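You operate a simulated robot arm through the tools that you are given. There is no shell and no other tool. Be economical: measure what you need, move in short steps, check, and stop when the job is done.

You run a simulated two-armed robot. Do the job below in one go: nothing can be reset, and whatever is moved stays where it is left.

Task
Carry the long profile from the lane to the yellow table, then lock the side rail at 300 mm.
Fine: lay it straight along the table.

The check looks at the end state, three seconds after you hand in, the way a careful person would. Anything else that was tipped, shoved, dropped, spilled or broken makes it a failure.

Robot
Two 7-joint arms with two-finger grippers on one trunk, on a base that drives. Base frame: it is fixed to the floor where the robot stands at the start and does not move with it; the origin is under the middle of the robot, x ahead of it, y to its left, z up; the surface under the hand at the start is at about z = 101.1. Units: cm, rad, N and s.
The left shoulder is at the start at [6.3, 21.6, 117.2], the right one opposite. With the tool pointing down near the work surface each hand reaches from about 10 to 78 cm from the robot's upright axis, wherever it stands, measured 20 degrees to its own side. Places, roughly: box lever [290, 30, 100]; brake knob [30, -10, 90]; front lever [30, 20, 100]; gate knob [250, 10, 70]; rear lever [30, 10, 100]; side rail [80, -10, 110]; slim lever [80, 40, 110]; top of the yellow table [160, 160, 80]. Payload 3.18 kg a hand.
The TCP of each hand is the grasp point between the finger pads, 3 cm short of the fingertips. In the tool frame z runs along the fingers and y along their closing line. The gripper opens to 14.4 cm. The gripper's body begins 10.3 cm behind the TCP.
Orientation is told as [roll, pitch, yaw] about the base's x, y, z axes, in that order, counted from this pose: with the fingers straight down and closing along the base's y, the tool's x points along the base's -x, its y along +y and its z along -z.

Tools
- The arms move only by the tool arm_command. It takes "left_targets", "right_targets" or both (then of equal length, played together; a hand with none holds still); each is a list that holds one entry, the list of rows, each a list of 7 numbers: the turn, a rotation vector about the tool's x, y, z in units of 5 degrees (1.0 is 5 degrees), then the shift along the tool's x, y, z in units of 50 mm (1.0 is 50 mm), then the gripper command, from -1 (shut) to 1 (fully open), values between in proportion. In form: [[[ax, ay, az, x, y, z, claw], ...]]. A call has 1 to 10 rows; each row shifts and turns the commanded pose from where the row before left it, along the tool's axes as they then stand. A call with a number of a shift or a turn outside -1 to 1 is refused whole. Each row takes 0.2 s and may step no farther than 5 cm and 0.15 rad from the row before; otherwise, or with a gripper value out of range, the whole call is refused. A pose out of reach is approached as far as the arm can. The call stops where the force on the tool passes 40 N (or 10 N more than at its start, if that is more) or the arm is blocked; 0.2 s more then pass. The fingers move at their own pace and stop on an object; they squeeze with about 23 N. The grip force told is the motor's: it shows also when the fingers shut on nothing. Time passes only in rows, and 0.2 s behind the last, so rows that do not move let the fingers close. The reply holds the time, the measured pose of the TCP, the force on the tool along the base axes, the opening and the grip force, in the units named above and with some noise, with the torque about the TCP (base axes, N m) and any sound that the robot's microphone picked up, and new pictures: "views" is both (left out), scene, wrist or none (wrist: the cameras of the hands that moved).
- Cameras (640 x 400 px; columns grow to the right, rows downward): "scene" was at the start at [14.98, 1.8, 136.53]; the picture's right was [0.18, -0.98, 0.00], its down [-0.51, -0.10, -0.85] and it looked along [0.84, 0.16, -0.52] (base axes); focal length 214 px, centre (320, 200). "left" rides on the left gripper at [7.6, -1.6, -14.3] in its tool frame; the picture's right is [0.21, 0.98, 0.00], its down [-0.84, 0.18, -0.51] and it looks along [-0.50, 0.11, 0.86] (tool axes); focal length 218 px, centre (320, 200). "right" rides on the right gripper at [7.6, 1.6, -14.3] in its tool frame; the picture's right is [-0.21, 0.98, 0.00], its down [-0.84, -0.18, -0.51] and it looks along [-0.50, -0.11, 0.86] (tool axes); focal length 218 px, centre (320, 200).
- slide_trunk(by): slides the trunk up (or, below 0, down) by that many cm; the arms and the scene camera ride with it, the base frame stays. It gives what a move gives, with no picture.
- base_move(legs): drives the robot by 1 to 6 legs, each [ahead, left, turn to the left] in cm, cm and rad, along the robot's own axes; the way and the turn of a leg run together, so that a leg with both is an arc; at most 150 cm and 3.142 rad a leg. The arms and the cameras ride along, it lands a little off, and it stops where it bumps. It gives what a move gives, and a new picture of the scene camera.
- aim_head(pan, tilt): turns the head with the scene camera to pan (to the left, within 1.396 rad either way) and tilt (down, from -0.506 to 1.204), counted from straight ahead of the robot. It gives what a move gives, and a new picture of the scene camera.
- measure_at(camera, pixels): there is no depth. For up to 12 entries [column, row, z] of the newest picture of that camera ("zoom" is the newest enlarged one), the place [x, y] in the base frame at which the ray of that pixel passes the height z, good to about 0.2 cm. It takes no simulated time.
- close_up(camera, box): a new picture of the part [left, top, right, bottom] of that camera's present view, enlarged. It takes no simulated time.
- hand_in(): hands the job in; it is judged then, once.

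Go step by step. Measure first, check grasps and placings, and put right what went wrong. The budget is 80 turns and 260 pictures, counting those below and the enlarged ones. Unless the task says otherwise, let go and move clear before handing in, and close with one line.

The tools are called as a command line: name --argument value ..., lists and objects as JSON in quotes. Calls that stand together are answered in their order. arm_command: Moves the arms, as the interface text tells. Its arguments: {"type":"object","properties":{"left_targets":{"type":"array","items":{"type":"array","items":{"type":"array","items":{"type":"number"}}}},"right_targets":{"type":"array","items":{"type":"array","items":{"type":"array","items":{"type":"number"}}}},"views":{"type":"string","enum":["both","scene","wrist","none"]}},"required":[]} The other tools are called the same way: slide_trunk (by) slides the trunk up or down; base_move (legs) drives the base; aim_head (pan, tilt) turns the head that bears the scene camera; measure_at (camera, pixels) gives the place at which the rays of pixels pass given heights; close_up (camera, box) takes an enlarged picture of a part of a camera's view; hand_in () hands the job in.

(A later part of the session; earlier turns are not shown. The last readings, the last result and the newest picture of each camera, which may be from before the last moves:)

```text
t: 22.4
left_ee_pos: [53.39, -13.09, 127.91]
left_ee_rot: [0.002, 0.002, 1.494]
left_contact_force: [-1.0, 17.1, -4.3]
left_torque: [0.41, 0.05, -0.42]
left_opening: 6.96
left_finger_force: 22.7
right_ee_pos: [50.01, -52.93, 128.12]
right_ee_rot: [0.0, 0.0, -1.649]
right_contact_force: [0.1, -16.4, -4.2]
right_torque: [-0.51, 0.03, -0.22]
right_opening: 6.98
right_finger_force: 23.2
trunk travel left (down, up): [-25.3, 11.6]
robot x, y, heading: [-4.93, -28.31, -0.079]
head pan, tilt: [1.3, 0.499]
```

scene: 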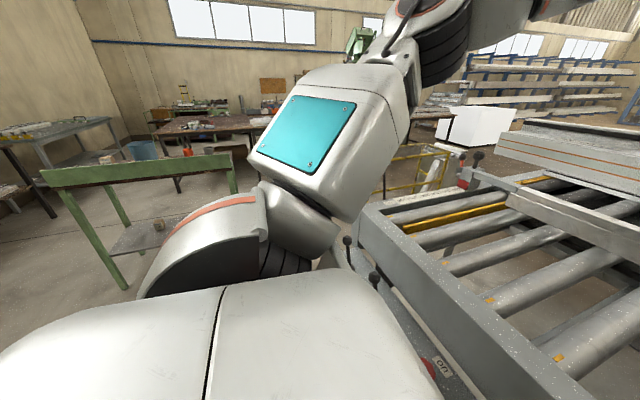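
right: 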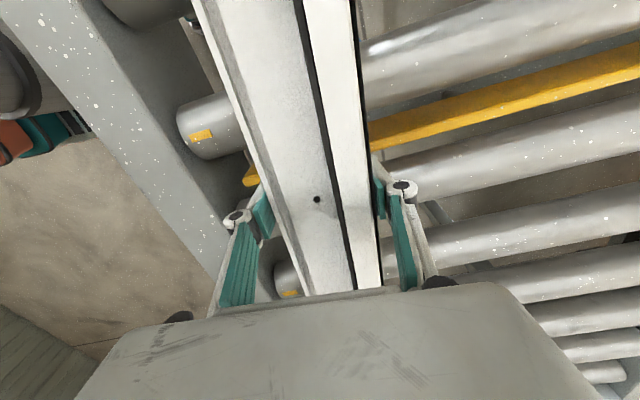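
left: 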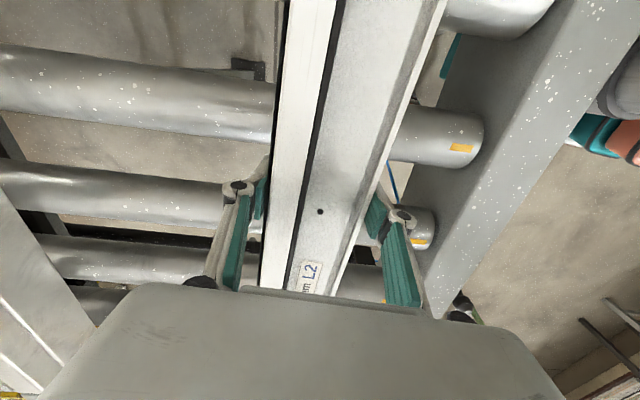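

The profile hangs level; there is a green bench on the left (top from (45,175) to (235,160)) that bounds my route. I measure it and the benches.

measure_at --camera "scene" --pixels '[[125, 288, 0], [85, 248, 0], [235, 158, 90], [42, 180, 90], [170, 130, 80], [255, 120, 80], [165, 270, 0], [460, 155, 120], [478, 155, 118]]'

close_up --camera "scene" --box '[0, 80, 280, 300]'

aim_head --pan 0.75 --tilt 0.4

```text
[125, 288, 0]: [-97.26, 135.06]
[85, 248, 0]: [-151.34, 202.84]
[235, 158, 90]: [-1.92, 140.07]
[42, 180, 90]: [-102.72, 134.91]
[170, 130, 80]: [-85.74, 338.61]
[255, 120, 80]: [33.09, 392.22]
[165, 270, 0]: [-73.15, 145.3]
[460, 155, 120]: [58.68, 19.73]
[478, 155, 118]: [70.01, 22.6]
```

```text
1.82 times, centred on (140, 190) of scene
```

zoom: 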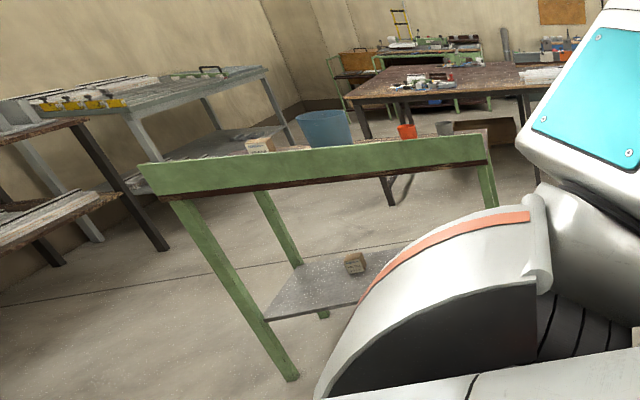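

```text
t: 23.3
left_ee_pos: [53.41, -13.12, 127.79]
left_ee_rot: [0.001, 0.002, 1.495]
left_contact_force: [-0.5, 15.3, -6.4]
left_torque: [0.47, 0.0, -0.44]
left_opening: 6.99
left_finger_force: 23.4
right_ee_pos: [50.04, -52.96, 128.11]
right_ee_rot: [0.001, 0.002, -1.649]
right_contact_force: [0.5, -15.9, -4.8]
right_torque: [-0.26, 0.02, -0.26]
right_opening: 6.98
right_finger_force: 22.8
trunk travel left (down, up): [-25.3, 11.6]
robot x, y, heading: [-5.1, -28.54, -0.078]
head pan, tilt: [0.75, 0.4]
```

scene: 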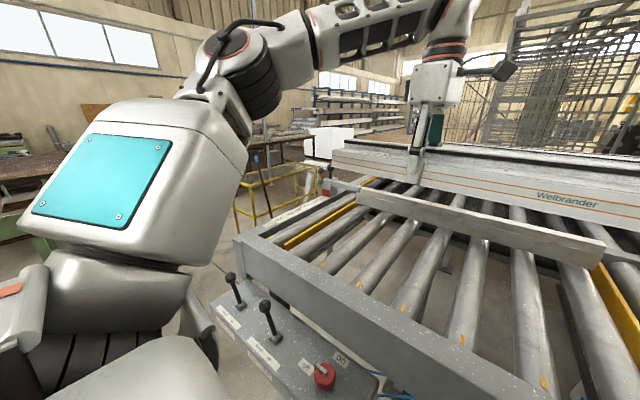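

The green bench front is at y≈135–140 (x -100…-2), the profile at z≈124 clears it. I back off 35 cm, then go left 100 cm.

base_move --legs '[[-35, 0, 0.078], [0, 100, 0]]'

```text
t: 34.5
left_ee_pos: [16.48, 95.72, 127.88]
left_ee_rot: [0.003, 0.003, 1.58]
left_contact_force: [-1.8, 3.1, -5.3]
left_torque: [0.1, 0.04, -0.37]
left_opening: 6.99
left_finger_force: 22.8
right_ee_pos: [16.7, 55.67, 128.15]
right_ee_rot: [0.0, -0.001, -1.564]
right_contact_force: [1.5, -1.4, -4.2]
right_torque: [-0.01, -0.03, -0.27]
right_opening: 6.97
right_finger_force: 22.6
trunk travel left (down, up): [-25.3, 11.6]
robot x, y, heading: [-40.46, 75.42, 0.01]
head pan, tilt: [0.75, 0.4]
```

scene: 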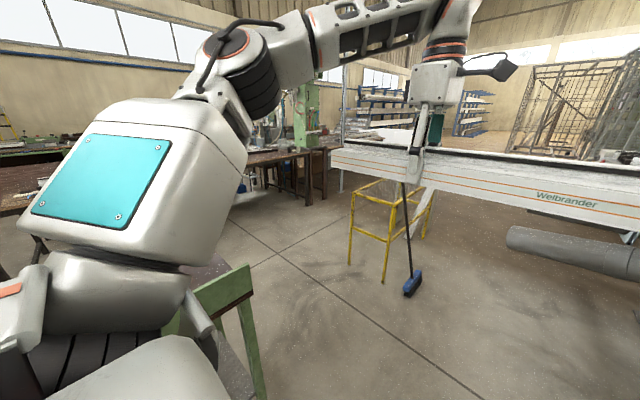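

The robot is at (-40,75), the grip is steady. A grey cylinder shows at (570,250); I look at it and re-measure broom and table from here.

aim_head --pan 0.2 --tilt 0.6

close_up --camera "scene" --box '[40, 80, 360, 280]'

```text
t: 35.5
left_ee_pos: [16.39, 95.64, 127.91]
left_ee_rot: [0.002, 0.001, 1.58]
left_contact_force: [0.4, -2.3, -5.1]
left_torque: [-0.01, 0.0, -0.14]
left_opening: 6.98
left_finger_force: 23.3
right_ee_pos: [16.67, 55.81, 128.06]
right_ee_rot: [0.0, -0.001, -1.564]
right_contact_force: [0.1, 2.3, -3.8]
right_torque: [0.18, 0.02, -0.21]
right_opening: 6.97
right_finger_force: 23.2
trunk travel left (down, up): [-25.3, 11.6]
robot x, y, heading: [-40.36, 75.27, 0.009]
head pan, tilt: [0.201, 0.6]
```

scene: 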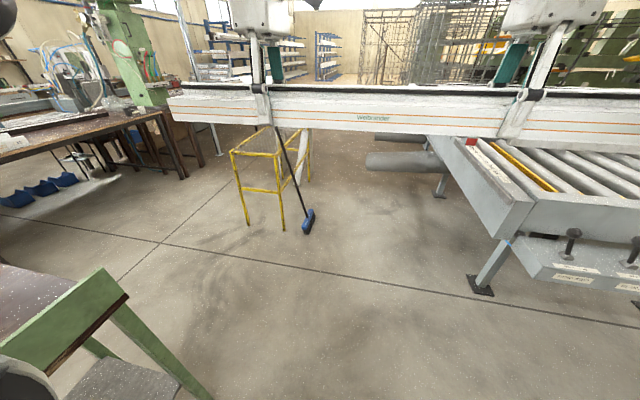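

```text
2.00 times, centred on (200, 180) of scene
```

zoom: 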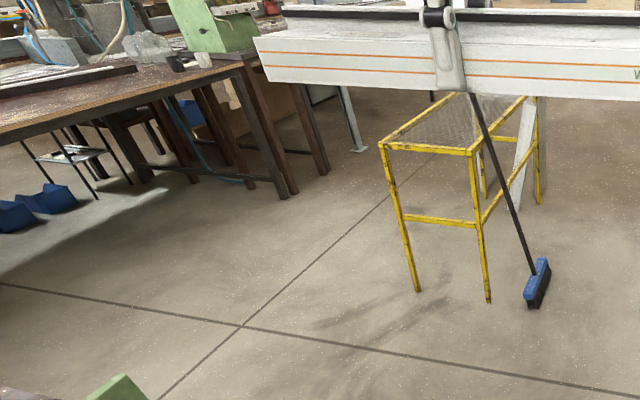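

Two grey cylinders stick out from the lane's left side below ((365-430),(160)), which matter for driving behind. I measure their ray, the table legs and the broom.

measure_at --camera "scene" --pixels '[[367, 160, 0], [367, 160, 40], [367, 160, 80], [376, 136, 40], [376, 136, 80], [440, 195, 0], [480, 290, 0]]'

measure_at --camera "zoom" --pixels '[[417, 291, 0], [488, 301, 0], [539, 203, 0], [528, 306, 0], [549, 268, 5], [532, 274, 5], [381, 147, 74], [471, 153, 74], [474, 100, 90], [536, 95, 74]]'

close_up --camera "scene" --box '[340, 110, 520, 300]'

```text
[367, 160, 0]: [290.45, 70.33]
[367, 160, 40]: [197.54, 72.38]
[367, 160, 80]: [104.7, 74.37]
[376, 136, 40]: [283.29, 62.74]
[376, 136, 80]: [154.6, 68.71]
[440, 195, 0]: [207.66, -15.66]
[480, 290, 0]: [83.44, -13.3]
```

```text
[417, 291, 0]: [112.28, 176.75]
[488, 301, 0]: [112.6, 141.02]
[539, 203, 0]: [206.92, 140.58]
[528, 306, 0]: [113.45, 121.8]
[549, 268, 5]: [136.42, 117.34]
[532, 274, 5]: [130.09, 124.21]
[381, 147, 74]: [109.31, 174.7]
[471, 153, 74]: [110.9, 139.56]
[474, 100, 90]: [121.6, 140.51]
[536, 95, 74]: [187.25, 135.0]
```

```text
2.11 times, centred on (430, 205) of scene
```

zoom: 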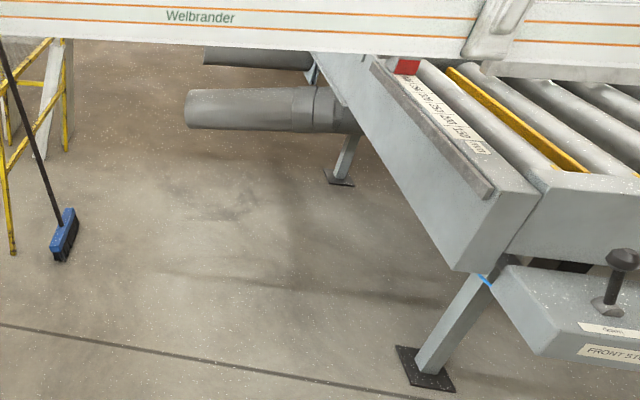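

The grey cylinders are drive motors on the lane side reaching y≈74 (x≈100 and ≈150 if z≈80); the broom head spans x 113–137, y 117–124. I turn left 90° here and then look along the lane side to fix their height.

base_move --legs '[[0, 0, 1.561]]'

aim_head --pan -1.2 --tilt 0.5

close_up --camera "scene" --box '[160, 80, 480, 280]'

```text
t: 39.7
left_ee_pos: [-60.57, 132.34, 127.77]
left_ee_rot: [0.001, 0.002, -3.137]
left_contact_force: [1.1, -1.7, -4.7]
left_torque: [-0.24, -0.14, -0.4]
left_opening: 6.98
left_finger_force: 23.2
right_ee_pos: [-20.72, 132.36, 128.06]
right_ee_rot: [0.001, 0.0, 0.004]
right_contact_force: [-1.5, 1.8, -4.7]
right_torque: [0.14, 0.02, -0.42]
right_opening: 6.97
right_finger_force: 22.9
trunk travel left (down, up): [-25.3, 11.6]
robot x, y, heading: [-40.77, 75.46, 1.572]
head pan, tilt: [0.201, 0.6]
```

scene: 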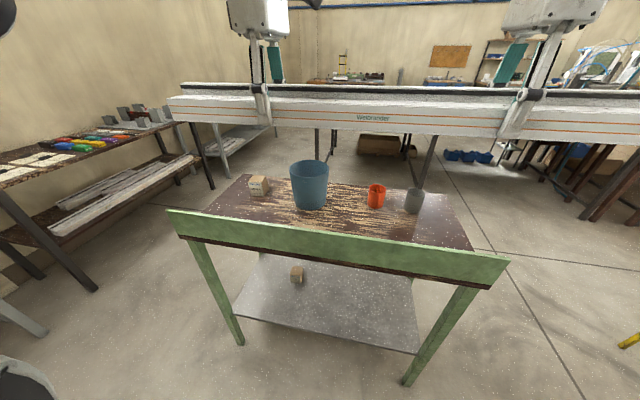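

```text
t: 41.2
left_ee_pos: [-60.69, 132.29, 127.81]
left_ee_rot: [0.002, 0.001, -3.135]
left_contact_force: [1.4, -1.8, -4.6]
left_torque: [-0.01, 0.1, -0.29]
left_opening: 6.94
left_finger_force: 23.1
right_ee_pos: [-20.62, 132.41, 128.12]
right_ee_rot: [0.001, 0.001, 0.003]
right_contact_force: [-1.7, 1.4, -4.7]
right_torque: [-0.09, 0.04, -0.18]
right_opening: 6.99
right_finger_force: 22.8
trunk travel left (down, up): [-25.3, 11.6]
robot x, y, heading: [-40.01, 75.26, 1.577]
head pan, tilt: [-1.201, 0.499]
```

scene: 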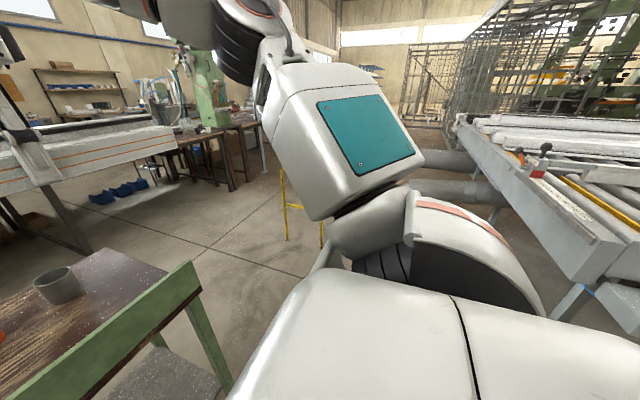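

```text
2.00 times, centred on (320, 180) of scene
```

zoom: 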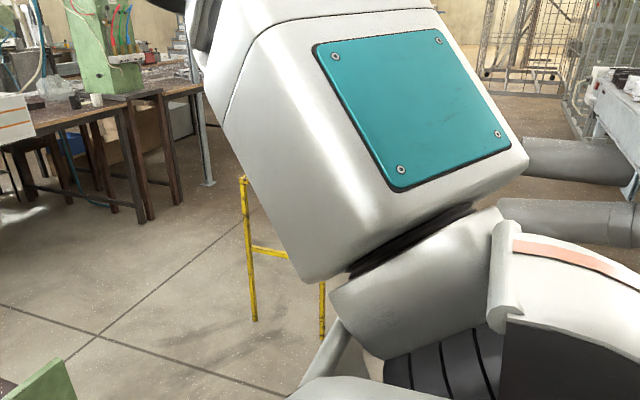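

Motors show at (465,158) and (450,190), meeting the lane side near (490,190). I find the height at which that ray meets the lane side (y≈36).

measure_at --camera "scene" --pixels '[[490, 190, 60], [490, 190, 75], [490, 190, 85], [430, 188, 75], [430, 188, 85], [478, 160, 75], [478, 160, 85], [496, 222, 0]]'

close_up --camera "scene" --box '[400, 100, 640, 280]'

```text
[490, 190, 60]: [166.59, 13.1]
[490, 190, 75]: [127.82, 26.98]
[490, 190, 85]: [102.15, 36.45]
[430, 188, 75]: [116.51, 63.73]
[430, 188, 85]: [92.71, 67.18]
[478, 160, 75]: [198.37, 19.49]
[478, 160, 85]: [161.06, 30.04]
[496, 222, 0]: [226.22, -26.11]
```

```text
2.22 times, centred on (520, 190) of scene
```

zoom: 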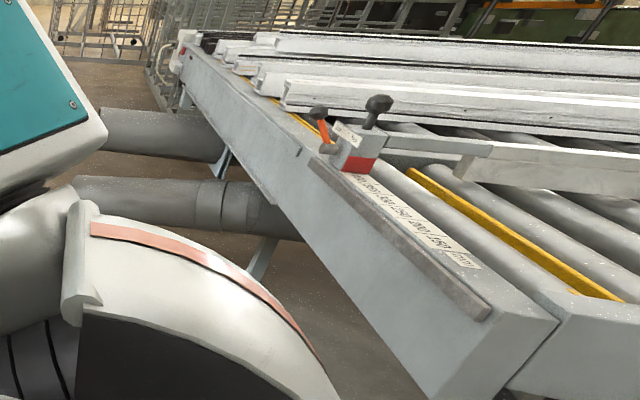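

Motor 1 sits at x≈100 reaching y≈74 at z≈77–90, making the gap to the broom tight. I check whether the far side of the table (y>177) offers room instead by measuring the workbench legs.

measure_at --camera "scene" --pixels '[[231, 190, 0], [248, 179, 0], [264, 172, 0], [289, 240, 0], [323, 247, 0]]'

aim_head --pan -0.75 --tilt 0.45

close_up --camera "scene" --box '[160, 80, 480, 280]'

```text
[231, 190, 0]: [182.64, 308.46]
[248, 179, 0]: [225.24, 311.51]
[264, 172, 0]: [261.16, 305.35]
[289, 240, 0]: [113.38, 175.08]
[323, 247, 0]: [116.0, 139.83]
```

```text
t: 42.1
left_ee_pos: [-60.55, 132.2, 127.92]
left_ee_rot: [0.001, 0.004, -3.135]
left_contact_force: [1.2, -1.3, -5.1]
left_torque: [-0.01, 0.21, -0.4]
left_opening: 6.99
left_finger_force: 23.2
right_ee_pos: [-20.73, 132.35, 128.08]
right_ee_rot: [0.0, 0.002, 0.003]
right_contact_force: [-1.0, 1.5, -4.2]
right_torque: [-0.01, -0.09, -0.21]
right_opening: 6.99
right_finger_force: 23.2
trunk travel left (down, up): [-25.3, 11.6]
robot x, y, heading: [-40.43, 75.53, 1.578]
head pan, tilt: [-0.75, 0.45]
```

scene: 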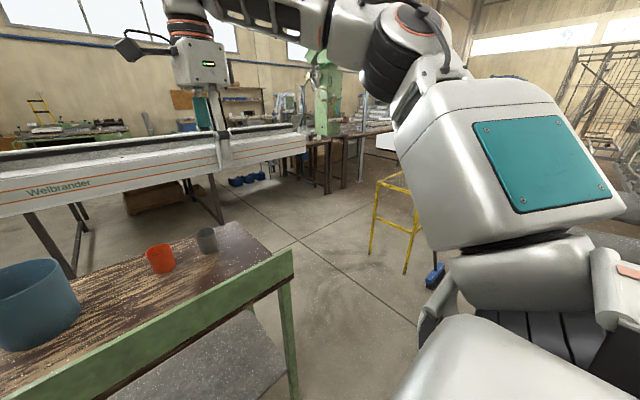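

```text
2.00 times, centred on (320, 180) of scene
```

zoom: 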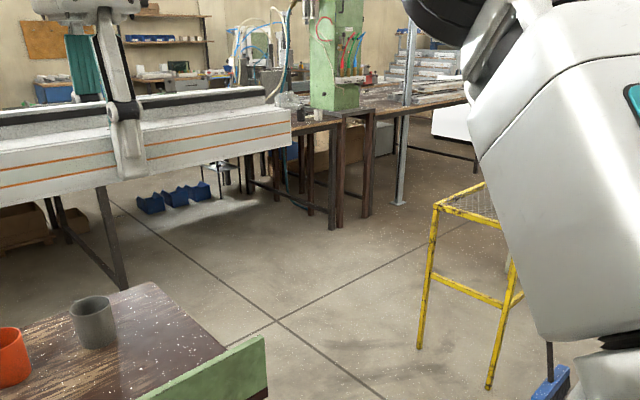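

The space behind the table is free up to benches at y≈305, so I'll place from the far side facing -y, away from motors and broom. First I strafe right to x≈50, then check.

measure_at --camera "scene" --pixels '[[222, 224, 0], [70, 277, 0], [326, 195, 0], [300, 400, 0], [293, 250, 90]]'

base_move --legs '[[0, -90, 0]]'

```text
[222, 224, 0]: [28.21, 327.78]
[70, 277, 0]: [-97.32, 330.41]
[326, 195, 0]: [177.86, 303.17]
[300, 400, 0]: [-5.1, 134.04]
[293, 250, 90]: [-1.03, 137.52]
```

```text
t: 50.3
left_ee_pos: [28.59, 132.57, 127.96]
left_ee_rot: [0.001, 0.002, -3.142]
left_contact_force: [0.8, -1.4, -5.0]
left_torque: [-0.08, -0.04, -0.34]
left_opening: 6.98
left_finger_force: 23.0
right_ee_pos: [68.55, 132.43, 128.17]
right_ee_rot: [0.0, 0.0, 0.0]
right_contact_force: [-0.8, 1.8, -4.4]
right_torque: [0.04, 0.01, -0.23]
right_opening: 6.99
right_finger_force: 23.3
trunk travel left (down, up): [-25.3, 11.6]
robot x, y, heading: [48.42, 75.64, 1.57]
head pan, tilt: [-0.75, 0.45]
```

scene: 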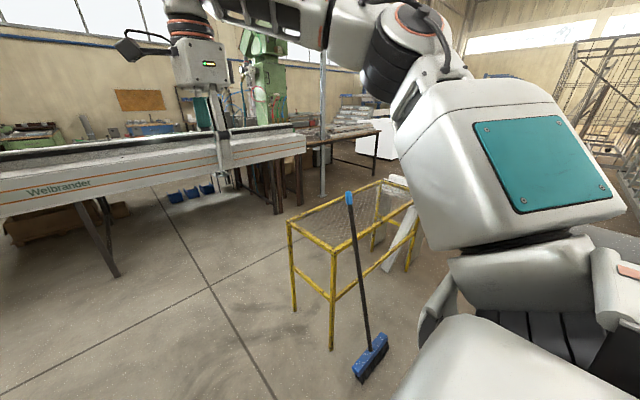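

Clear so far; the broom (349,195) is well right of the base. I raise the trunk 8 cm for more elbow clearance, then drive ahead 125 cm past the table's end.

slide_trunk --by 8

base_move --legs '[[60, 0, 0]]'

base_move --legs '[[65, 0, 0]]'

```text
t: 51.4
left_ee_pos: [28.66, 132.7, 135.83]
left_ee_rot: [0.002, 0.002, 3.142]
left_contact_force: [1.2, -2.1, -4.9]
left_torque: [-0.05, 0.15, -0.19]
left_opening: 6.94
left_finger_force: 23.1
right_ee_pos: [68.56, 132.45, 136.04]
right_ee_rot: [-0.001, 0.0, -0.001]
right_contact_force: [-1.4, 1.3, -4.9]
right_torque: [-0.01, -0.14, -0.27]
right_opening: 6.98
right_finger_force: 23.4
trunk travel left (down, up): [-33.3, 3.6]
robot x, y, heading: [48.55, 75.4, 1.57]
head pan, tilt: [-0.75, 0.45]
```

```text
t: 54.8
left_ee_pos: [29.51, 193.22, 135.75]
left_ee_rot: [0.0, 0.0, 3.133]
left_contact_force: [0.1, -1.8, -4.0]
left_torque: [-0.17, -0.06, -0.46]
left_opening: 6.96
left_finger_force: 22.8
right_ee_pos: [69.28, 192.53, 136.07]
right_ee_rot: [0.0, -0.001, -0.009]
right_contact_force: [0.1, 1.6, -4.6]
right_torque: [0.07, -0.13, -0.34]
right_opening: 6.95
right_finger_force: 23.0
trunk travel left (down, up): [-33.3, 3.6]
robot x, y, heading: [48.81, 135.68, 1.559]
head pan, tilt: [-0.75, 0.45]
```

scene: 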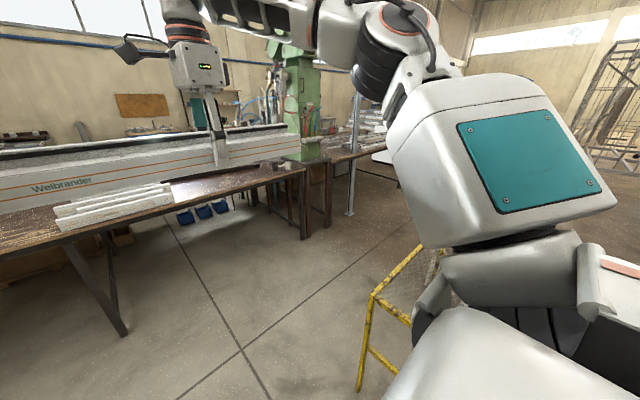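

```text
t: 58.5
left_ee_pos: [30.24, 258.34, 135.76]
left_ee_rot: [0.002, 0.0, 3.131]
left_contact_force: [1.3, -1.5, -4.4]
left_torque: [-0.09, 0.08, -0.42]
left_opening: 6.95
left_finger_force: 23.1
right_ee_pos: [70.17, 257.73, 136.08]
right_ee_rot: [0.0, 0.0, -0.013]
right_contact_force: [-0.8, 1.9, -4.8]
right_torque: [0.05, -0.09, -0.25]
right_opening: 6.97
right_finger_force: 23.1
trunk travel left (down, up): [-33.3, 3.6]
robot x, y, heading: [49.61, 201.06, 1.558]
head pan, tilt: [-0.75, 0.45]
```

scene: 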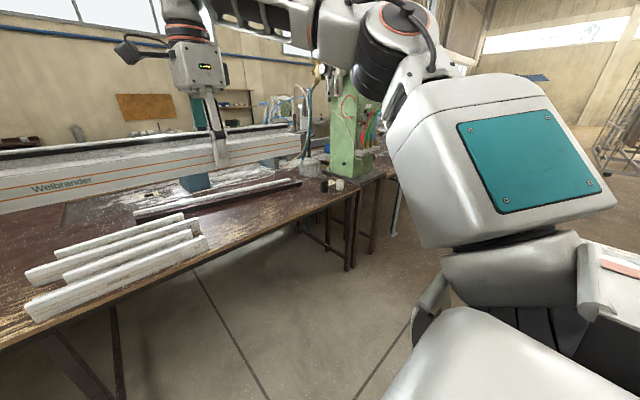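

The bench edge now lies close ahead ((115,295) to (330,200)). I measure it before turning.

measure_at --camera "scene" --pixels '[[115, 295, 80], [330, 200, 80], [350, 270, 0], [340, 165, 100], [305, 165, 100], [345, 75, 136]]'

aim_head --pan -0.2 --tilt 0.4

```text
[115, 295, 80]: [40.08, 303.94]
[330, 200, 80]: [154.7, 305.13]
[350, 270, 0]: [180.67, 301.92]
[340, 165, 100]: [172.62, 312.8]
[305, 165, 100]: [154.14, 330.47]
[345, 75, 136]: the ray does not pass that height
```

```text
t: 59.4
left_ee_pos: [30.36, 258.41, 135.75]
left_ee_rot: [0.004, 0.001, 3.131]
left_contact_force: [0.6, -1.4, -5.0]
left_torque: [-0.01, 0.04, -0.1]
left_opening: 6.98
left_finger_force: 23.1
right_ee_pos: [70.25, 257.79, 136.05]
right_ee_rot: [0.001, 0.0, -0.011]
right_contact_force: [-1.3, 1.2, -3.6]
right_torque: [-0.04, 0.12, -0.18]
right_opening: 6.97
right_finger_force: 23.0
trunk travel left (down, up): [-33.3, 3.6]
robot x, y, heading: [49.15, 201.29, 1.556]
head pan, tilt: [-0.201, 0.4]
```

scene: 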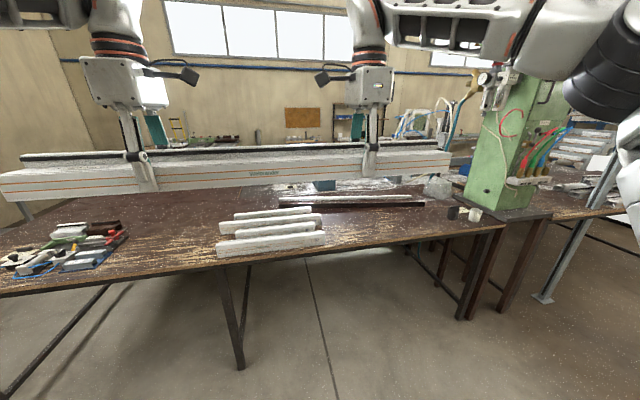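

The bench front is at y≈304, outside my turning circle (≤276). I turn right by half a turn in two legs.

base_move --legs '[[0, 0, -1.56], [0, 0, -1.567]]'

aim_head --pan 0.6 --tilt 0.7

close_up --camera "scene" --box '[120, 80, 480, 300]'

```text
t: 67.4
left_ee_pos: [71.33, 144.58, 136.02]
left_ee_rot: [0.001, 0.001, 0.036]
left_contact_force: [-0.4, 1.6, -4.4]
left_torque: [0.01, 0.07, -0.4]
left_opening: 6.98
left_finger_force: 23.0
right_ee_pos: [31.41, 143.49, 136.16]
right_ee_rot: [-0.001, 0.0, -3.108]
right_contact_force: [0.6, -1.8, -4.8]
right_torque: [0.01, 0.0, -0.24]
right_opening: 6.97
right_finger_force: 23.8
trunk travel left (down, up): [-33.3, 3.6]
robot x, y, heading: [49.7, 200.98, -1.534]
head pan, tilt: [-0.201, 0.4]
```

scene: 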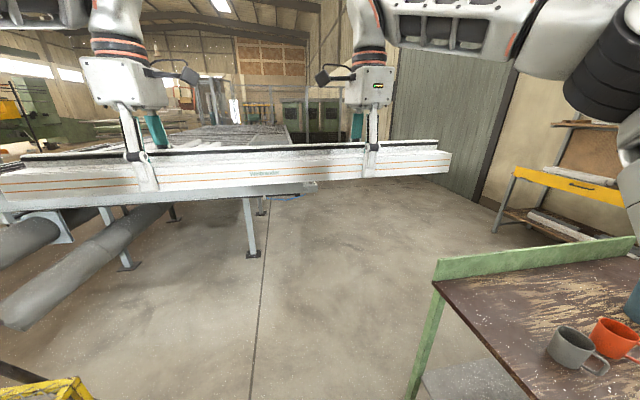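

```text
t: 68.5
left_ee_pos: [71.22, 144.67, 135.83]
left_ee_rot: [0.002, 0.0, 0.033]
left_contact_force: [-1.5, 0.6, -4.5]
left_torque: [-0.04, -0.02, -0.15]
left_opening: 6.97
left_finger_force: 23.0
right_ee_pos: [31.27, 143.52, 136.03]
right_ee_rot: [0.0, 0.0, -3.109]
right_contact_force: [0.8, -0.6, -4.1]
right_torque: [0.08, -0.14, -0.13]
right_opening: 6.98
right_finger_force: 23.4
trunk travel left (down, up): [-33.3, 3.6]
robot x, y, heading: [49.13, 201.06, -1.535]
head pan, tilt: [0.6, 0.7]
```

scene: 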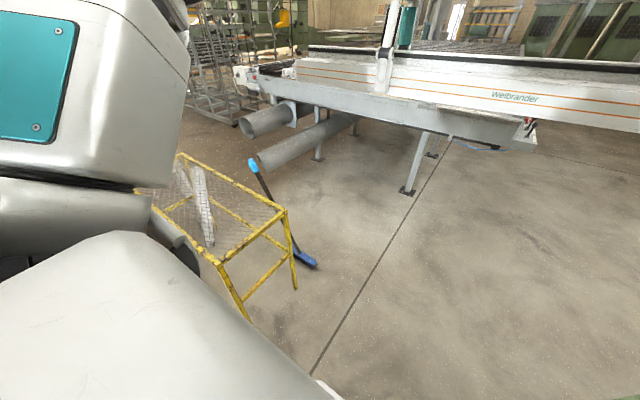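

```text
1.78 times, centred on (300, 190) of scene
```

zoom: 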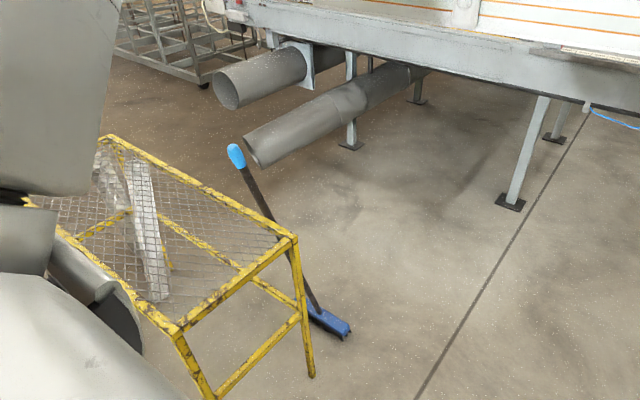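

I face -y at (49,201). I straighten by -0.036 while backing 14 cm, then go left 75 cm toward the table middle and check.

base_move --legs '[[-14, 0, -0.036], [0, 75, 0]]'

aim_head --pan 0.3 --tilt 0.8

```text
t: 76.3
left_ee_pos: [143.84, 158.53, 135.93]
left_ee_rot: [0.002, 0.0, 0.014]
left_contact_force: [-0.6, 1.5, -5.3]
left_torque: [0.04, -0.03, -0.26]
left_opening: 6.95
left_finger_force: 23.7
right_ee_pos: [103.91, 158.15, 136.14]
right_ee_rot: [-0.001, -0.001, -3.129]
right_contact_force: [-0.2, -1.7, -5.1]
right_torque: [-0.04, 0.03, -0.18]
right_opening: 6.98
right_finger_force: 22.8
trunk travel left (down, up): [-33.3, 3.6]
robot x, y, heading: [122.88, 215.81, -1.558]
head pan, tilt: [0.6, 0.7]
```

scene: 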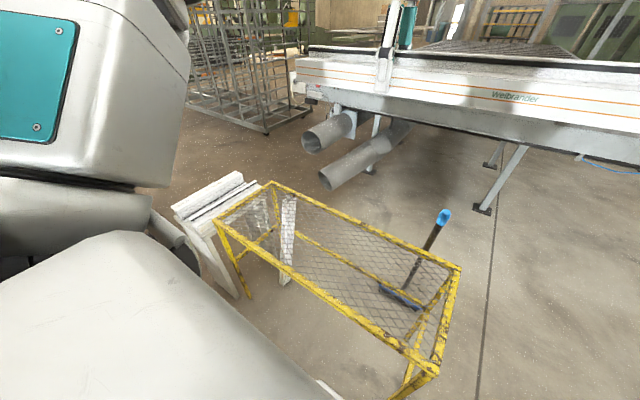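

```text
t: 77.2
left_ee_pos: [143.69, 158.62, 135.91]
left_ee_rot: [0.003, 0.002, 0.012]
left_contact_force: [-0.9, 0.7, -4.3]
left_torque: [0.07, 0.01, -0.01]
left_opening: 6.98
left_finger_force: 22.7
right_ee_pos: [103.89, 158.13, 136.04]
right_ee_rot: [0.0, 0.001, -3.129]
right_contact_force: [0.7, -0.8, -4.9]
right_torque: [0.0, -0.18, -0.18]
right_opening: 6.98
right_finger_force: 23.2
trunk travel left (down, up): [-33.3, 3.6]
robot x, y, heading: [123.4, 215.46, -1.557]
head pan, tilt: [0.3, 0.799]
```

scene: 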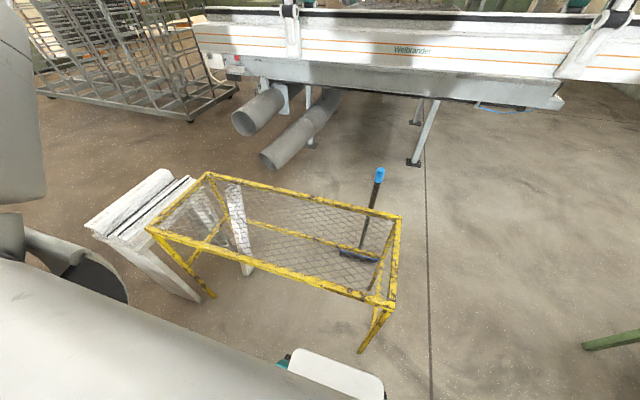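

Good view: the table is ahead with the broom on its far side and a block with stock at its left end. I straighten slightly and go 36 cm further left.

base_move --legs '[[0, 36, -0.013]]'

aim_head --pan 0.0 --tilt 0.85

close_up --camera "scene" --box '[80, 90, 560, 390]'

```text
t: 80.9
left_ee_pos: [178.9, 158.38, 135.81]
left_ee_rot: [0.001, 0.002, -0.002]
left_contact_force: [-1.0, 1.1, -4.7]
left_torque: [0.25, 0.1, -0.34]
left_opening: 6.98
left_finger_force: 22.7
right_ee_pos: [138.92, 158.63, 136.06]
right_ee_rot: [0.0, 0.001, 3.139]
right_contact_force: [0.0, -0.9, -4.5]
right_torque: [-0.17, -0.02, -0.17]
right_opening: 6.98
right_finger_force: 22.8
trunk travel left (down, up): [-33.3, 3.6]
robot x, y, heading: [159.08, 215.15, -1.576]
head pan, tilt: [0.3, 0.799]
```

scene: 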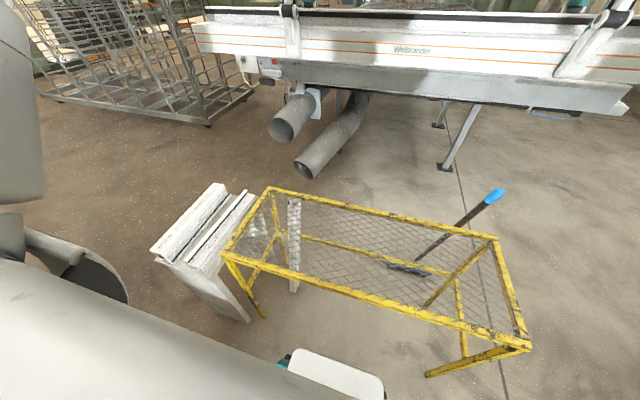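

```text
t: 81.7
left_ee_pos: [178.89, 158.44, 135.79]
left_ee_rot: [0.002, 0.002, -0.001]
left_contact_force: [-0.3, 1.2, -5.4]
left_torque: [0.04, 0.04, -0.03]
left_opening: 6.99
left_finger_force: 22.8
right_ee_pos: [138.94, 158.68, 136.09]
right_ee_rot: [-0.002, 0.0, 3.137]
right_contact_force: [-0.4, -0.3, -4.7]
right_torque: [0.0, -0.15, -0.12]
right_opening: 6.96
right_finger_force: 23.1
trunk travel left (down, up): [-33.3, 3.6]
robot x, y, heading: [159.13, 215.3, -1.571]
head pan, tilt: [0.0, 0.85]
```

scene: 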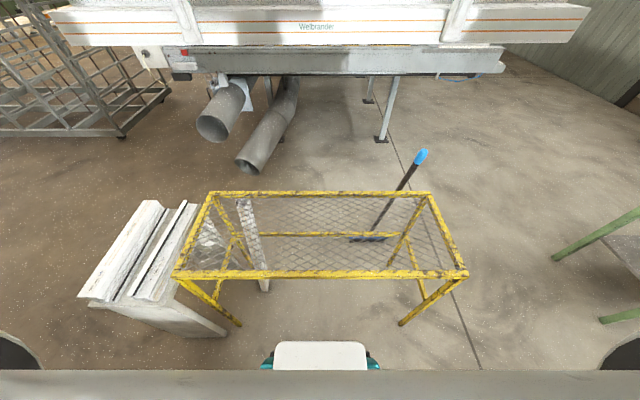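

```text
1.33 times, centred on (320, 240) of scene
```

zoom: 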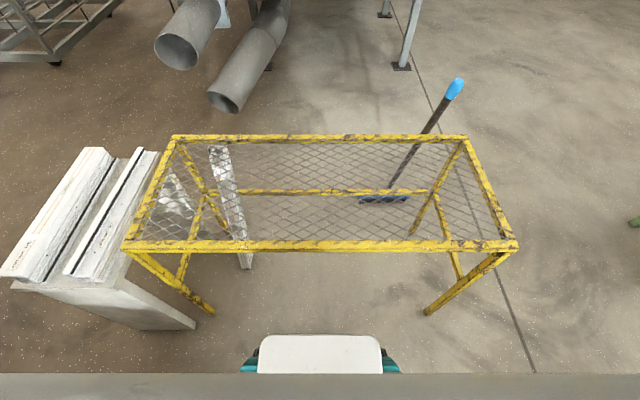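

The table is square before me: corners (173,275), (468,273), (432,194), (210,194). I measure them at z=74 and the broom top.

measure_at --camera "scene" --pixels '[[173, 274, 74], [468, 272, 74], [432, 193, 74], [210, 193, 74], [421, 152, 97], [410, 190, 74], [240, 326, 0], [401, 325, 0], [365, 242, 0], [410, 185, 80]]'

```text
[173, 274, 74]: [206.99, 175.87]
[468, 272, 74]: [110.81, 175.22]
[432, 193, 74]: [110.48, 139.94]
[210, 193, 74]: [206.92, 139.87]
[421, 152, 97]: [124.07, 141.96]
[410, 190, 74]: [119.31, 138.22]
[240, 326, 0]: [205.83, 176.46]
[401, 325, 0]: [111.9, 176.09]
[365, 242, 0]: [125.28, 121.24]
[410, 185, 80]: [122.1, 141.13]
```

Table top: x 111–207, y 140–176 at z≈74, centre (159,158); the profile is already centred above, and the broom top (124,142,97) is ~12 cm clear. I lower the trunk 20 cm and then the arms 12 cm.

slide_trunk --by -20

arm_command --left_targets '[[[0, 0, 0, 0, 0, 0.4, -1], [0, 0, 0, 0, 0, 0.5, -1], [0, 0, 0, 0, 0, 0.5, -1], [0, 0, 0, 0, 0, 0.5, -1], [0, 0, 0, 0, 0, 0.5, -1]]]' --right_targets '[[[0, 0, 0, 0, 0, 0.4, -1], [0, 0, 0, 0, 0, 0.5, -1], [0, 0, 0, 0, 0, 0.5, -1], [0, 0, 0, 0, 0, 0.5, -1], [0, 0, 0, 0, 0, 0.5, -1]]]' --views "both"

```text
t: 83.8
left_ee_pos: [178.93, 158.57, 116.06]
left_ee_rot: [-0.001, 0.001, -0.002]
left_contact_force: [-0.2, 1.7, -4.8]
left_torque: [0.15, -0.48, -0.28]
left_opening: 6.96
left_finger_force: 23.5
right_ee_pos: [138.92, 158.83, 116.17]
right_ee_rot: [0.002, -0.001, 3.139]
right_contact_force: [0.8, -0.5, -3.9]
right_torque: [-0.22, 0.46, -0.1]
right_opening: 6.97
right_finger_force: 22.6
trunk travel left (down, up): [-13.3, 23.6]
robot x, y, heading: [159.2, 215.41, -1.571]
head pan, tilt: [0.0, 0.85]
```

```text
t: 85.0
left_ee_pos: [178.96, 158.33, 103.61]
left_ee_rot: [0.003, 0.001, -0.001]
left_contact_force: [4.5, -3.5, -4.9]
left_torque: [-0.19, -0.07, 0.55]
left_opening: 6.99
left_finger_force: 23.4
right_ee_pos: [139.12, 158.42, 103.77]
right_ee_rot: [-0.004, -0.002, 3.14]
right_contact_force: [-4.6, 2.4, -5.1]
right_torque: [0.31, 0.35, 0.73]
right_opening: 6.99
right_finger_force: 23.2
trunk travel left (down, up): [-13.3, 23.6]
robot x, y, heading: [158.99, 215.05, -1.569]
head pan, tilt: [0.0, 0.85]
```

scene: 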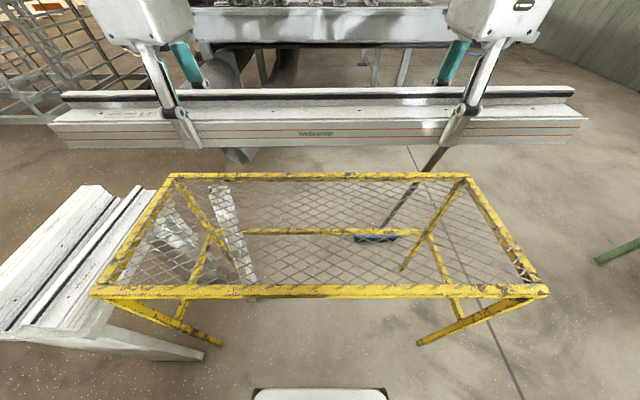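
right: 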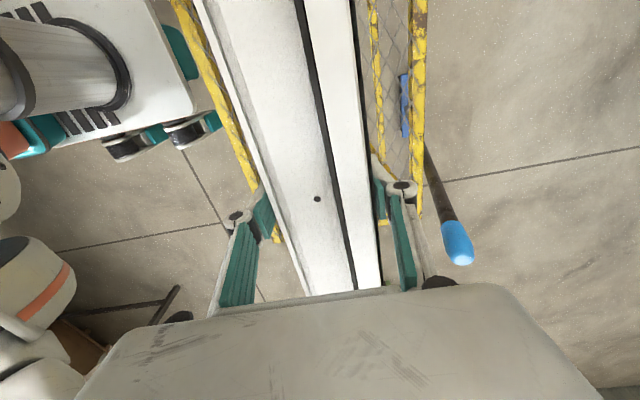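
left: 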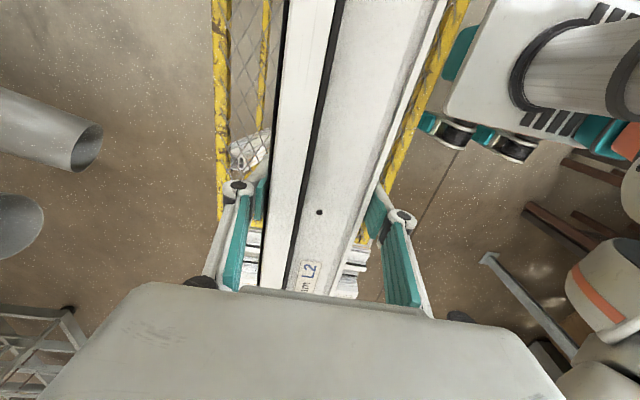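

The broom's blue top shows at (455,245), beside but clear of the right gripper. I verify its place and lower 20 cm more.

measure_at --camera "right" --pixels '[[457, 245, 97], [437, 180, 88], [457, 245, 94]]'

arm_command --left_targets '[[[0, 0, 0, 0, 0, 0.5, -1], [0, 0, 0, 0, 0, 0.5, -1], [0, 0, 0, 0, 0, 0.5, -1], [0, 0, 0, 0, 0, 0.5, -1], [0, 0, 0, 0, 0, 0.5, -1], [0, 0, 0, 0, 0, 0.5, -1], [0, 0, 0, 0, 0, 0.5, -1]]]' --right_targets '[[[0, 0, 0, 0, 0, 0.5, -1], [0, 0, 0, 0, 0, 0.5, -1], [0, 0, 0, 0, 0, 0.5, -1], [0, 0, 0, 0, 0, 0.5, -1], [0, 0, 0, 0, 0, 0.5, -1], [0, 0, 0, 0, 0, 0.5, -1], [0, 0, 0, 0, 0, 0.5, -1]]]' --views "both"

```text
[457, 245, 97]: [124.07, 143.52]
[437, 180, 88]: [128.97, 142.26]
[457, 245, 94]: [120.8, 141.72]
```

```text
t: 86.6
left_ee_pos: [179.01, 158.26, 86.34]
left_ee_rot: [0.005, 0.002, -0.001]
left_contact_force: [6.5, 1.7, -4.9]
left_torque: [0.16, -0.29, -0.77]
left_opening: 6.98
left_finger_force: 23.0
right_ee_pos: [139.06, 158.58, 86.41]
right_ee_rot: [-0.005, -0.003, 3.135]
right_contact_force: [-5.6, -3.2, -4.5]
right_torque: [-0.03, 0.3, -0.33]
right_opening: 7.0
right_finger_force: 23.2
trunk travel left (down, up): [-13.3, 23.6]
robot x, y, heading: [159.18, 216.01, -1.575]
head pan, tilt: [0.0, 0.85]
```

scene: 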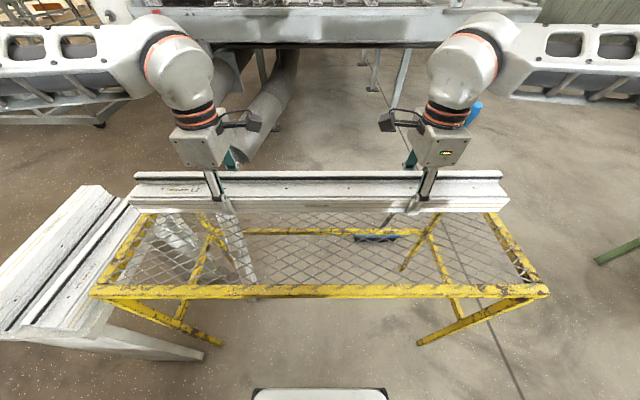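
right: 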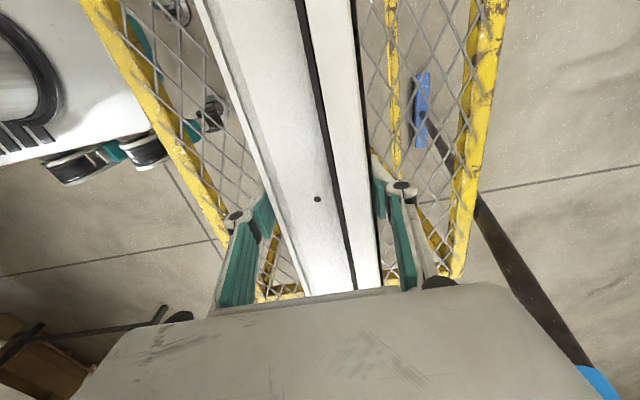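
left: 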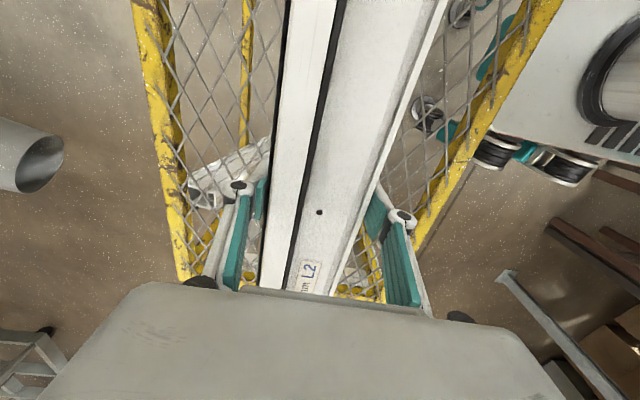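

At TCP 86 all is calm, but the broom tip (475,110) shows close to the right wrist/forearm. I zoom in there before going lower.

close_up --camera "scene" --box '[380, 10, 600, 220]'

measure_at --camera "scene" --pixels '[[476, 104, 97], [520, 90, 105], [520, 90, 115], [620, 100, 115]]'

```text
1.90 times, centred on (490, 115) of scene
```

zoom: 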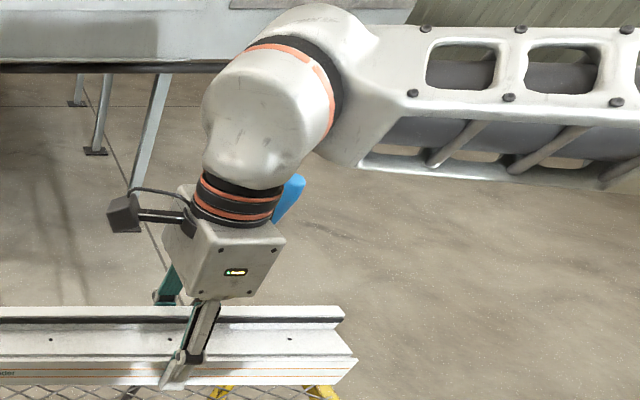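

```text
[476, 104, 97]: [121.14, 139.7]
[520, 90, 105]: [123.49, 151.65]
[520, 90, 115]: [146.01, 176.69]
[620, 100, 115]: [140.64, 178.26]
```

The broom tip is behind the wrist by ~20 cm and the forearm lies on my side, so lowering is safe. I lower 6.5 cm in small rows and watch forces.

arm_command --left_targets '[[[0, 0, 0, 0, 0, 0.5, -1], [0, 0, 0, 0, 0, 0.4, -1], [0, 0, 0, 0, 0, 0.2, -1], [0, 0, 0, 0, 0, 0.2, -1]]]' --right_targets '[[[0, 0, 0, 0, 0, 0.5, -1], [0, 0, 0, 0, 0, 0.4, -1], [0, 0, 0, 0, 0, 0.2, -1], [0, 0, 0, 0, 0, 0.2, -1]]]' --views "scene"

```text
t: 87.6
left_ee_pos: [178.89, 158.41, 79.79]
left_ee_rot: [0.003, 0.002, 0.001]
left_contact_force: [9.1, -0.2, -4.8]
left_torque: [-0.11, 0.0, -0.32]
left_opening: 7.0
left_finger_force: 22.7
right_ee_pos: [139.14, 158.68, 80.16]
right_ee_rot: [-0.001, 0.001, 3.137]
right_contact_force: [-10.2, -0.3, -5.8]
right_torque: [0.15, 0.15, 0.0]
right_opening: 6.98
right_finger_force: 22.6
trunk travel left (down, up): [-13.3, 23.6]
robot x, y, heading: [159.34, 215.53, -1.57]
head pan, tilt: [0.0, 0.85]
```

scene: 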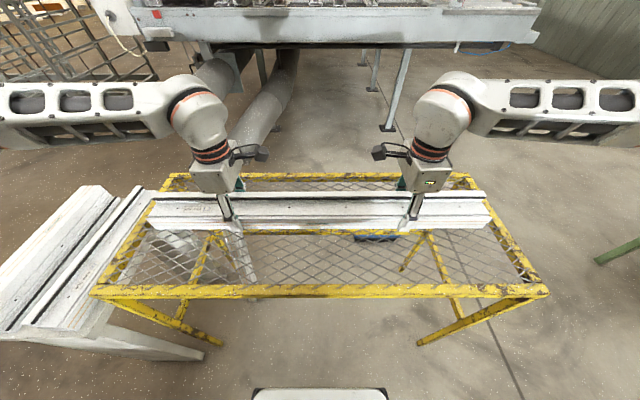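

Still hanging (−5 N each). I lower in 0.5 cm rows.

arm_command --left_targets '[[[0, 0, 0, 0, 0, 0.1, -1], [0, 0, 0, 0, 0, 0.1, -1], [0, 0, 0, 0, 0, 0.08, -1]]]' --right_targets '[[[0, 0, 0, 0, 0, 0.12, -1], [0, 0, 0, 0, 0, 0.12, -1], [0, 0, 0, 0, 0, 0.1, -1]]]' --views "none"

```text
t: 88.4
left_ee_pos: [178.91, 158.41, 78.42]
left_ee_rot: [0.002, 0.004, -0.001]
left_contact_force: [2.2, 1.0, -8.4]
left_torque: [0.16, -0.67, -0.07]
left_opening: 6.98
left_finger_force: 23.5
right_ee_pos: [138.94, 158.79, 78.45]
right_ee_rot: [0.0, -0.001, 3.141]
right_contact_force: [-1.6, -0.3, -1.1]
right_torque: [-0.1, -0.66, -0.1]
right_opening: 6.98
right_finger_force: 23.0
trunk travel left (down, up): [-13.3, 23.6]
robot x, y, heading: [159.32, 215.4, -1.572]
head pan, tilt: [0.0, 0.85]
```

The right side has begun to rest (−1 N). I lower 0.4 cm more.

arm_command --left_targets '[[[0, 0, 0, 0, 0, 0.06, -1], [0, 0, 0, 0, 0, 0.03, -1], [0, 0, 0, 0, 0, 0, -1]]]' --right_targets '[[[0, 0, 0, 0, 0, 0.03, -1], [0, 0, 0, 0, 0, 0.0, -1], [0, 0, 0, 0, 0, 0, -1]]]' --views "scene"

```text
t: 89.2
left_ee_pos: [178.71, 158.54, 78.23]
left_ee_rot: [-0.002, 0.002, -0.001]
left_contact_force: [4.3, 6.1, 18.3]
left_torque: [0.43, 0.08, -0.59]
left_opening: 6.97
left_finger_force: 22.7
right_ee_pos: [139.0, 158.71, 78.4]
right_ee_rot: [0.0, 0.002, 3.138]
right_contact_force: [1.3, -4.1, -13.8]
right_torque: [-0.11, 0.29, -0.41]
right_opening: 6.94
right_finger_force: 22.7
trunk travel left (down, up): [-13.3, 23.6]
robot x, y, heading: [159.19, 215.7, -1.572]
head pan, tilt: [0.0, 0.85]
```

scene: 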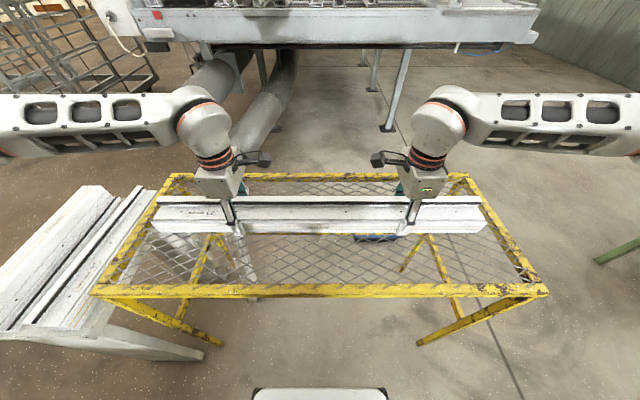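

The left end presses (+18 N) while the right hangs (−14 N), so I lower the right 0.25 cm and relieve the left a bit.

arm_command --left_targets '[[[0, 0, 0, 0, 0, 0, -1], [0, 0, 0, 0, 0, -0.01, -1], [0, 0, 0, 0, 0, 0, -1]]]' --right_targets '[[[0, 0, 0, 0, 0, 0.03, -1], [0, 0, 0, 0, 0, 0.03, -1], [0, 0, 0, 0, 0, 0, -1]]]' --views "none"

```text
t: 90.0
left_ee_pos: [178.83, 158.47, 78.29]
left_ee_rot: [0.0, 0.0, -0.002]
left_contact_force: [-0.6, 3.7, 12.8]
left_torque: [0.4, 0.05, 0.19]
left_opening: 6.96
left_finger_force: 23.1
right_ee_pos: [138.97, 158.67, 78.22]
right_ee_rot: [0.004, 0.0, 3.138]
right_contact_force: [-6.9, -1.5, 5.8]
right_torque: [0.51, 0.17, 0.41]
right_opening: 6.97
right_finger_force: 23.2
trunk travel left (down, up): [-13.3, 23.6]
robot x, y, heading: [159.19, 215.61, -1.577]
head pan, tilt: [0.0, 0.85]
```

Both sides now rest on the table. I open both hands to about 10.5 cm.

arm_command --left_targets '[[[0, 0, 0, 0, 0, 0, 0.2], [0, 0, 0, 0, 0, 0, 0.46], [0, 0, 0, 0, 0, 0, 0.46]]]' --right_targets '[[[0, 0, 0, 0, 0, 0, 0.2], [0, 0, 0, 0, 0, 0, 0.46], [0, 0, 0, 0, 0, 0, 0.46]]]' --views "both"

```text
t: 90.8
left_ee_pos: [178.77, 158.44, 78.02]
left_ee_rot: [0.001, 0.002, -0.002]
left_contact_force: [-0.8, -0.8, -0.4]
left_torque: [-0.01, 0.04, -0.02]
left_opening: 10.52
left_finger_force: 0.1
right_ee_pos: [138.89, 158.65, 77.93]
right_ee_rot: [0.0, 0.0, 3.138]
right_contact_force: [0.2, 0.6, -0.6]
right_torque: [-0.03, -0.01, 0.01]
right_opening: 10.53
right_finger_force: 0.0
trunk travel left (down, up): [-13.3, 23.6]
robot x, y, heading: [158.71, 215.69, -1.569]
head pan, tilt: [0.0, 0.85]
```

scene: 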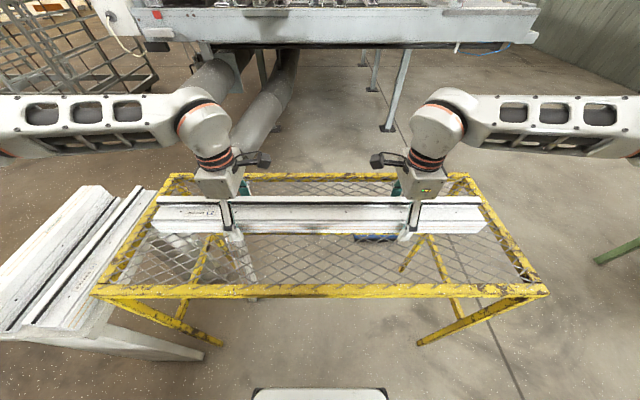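
right: 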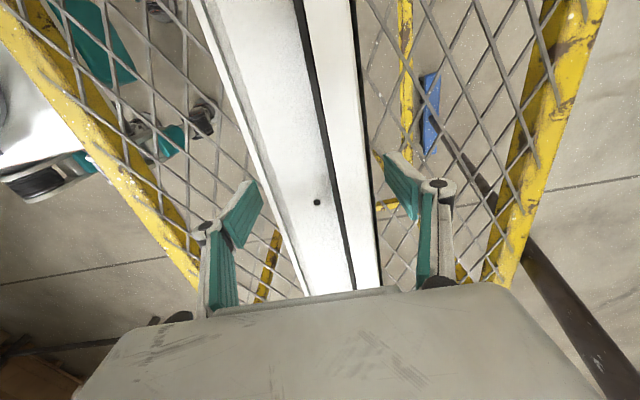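
left: 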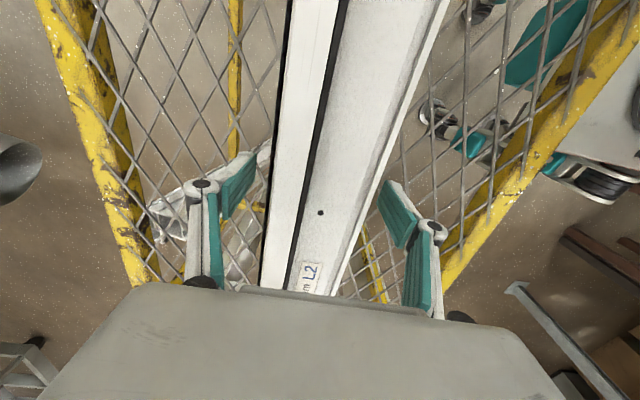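

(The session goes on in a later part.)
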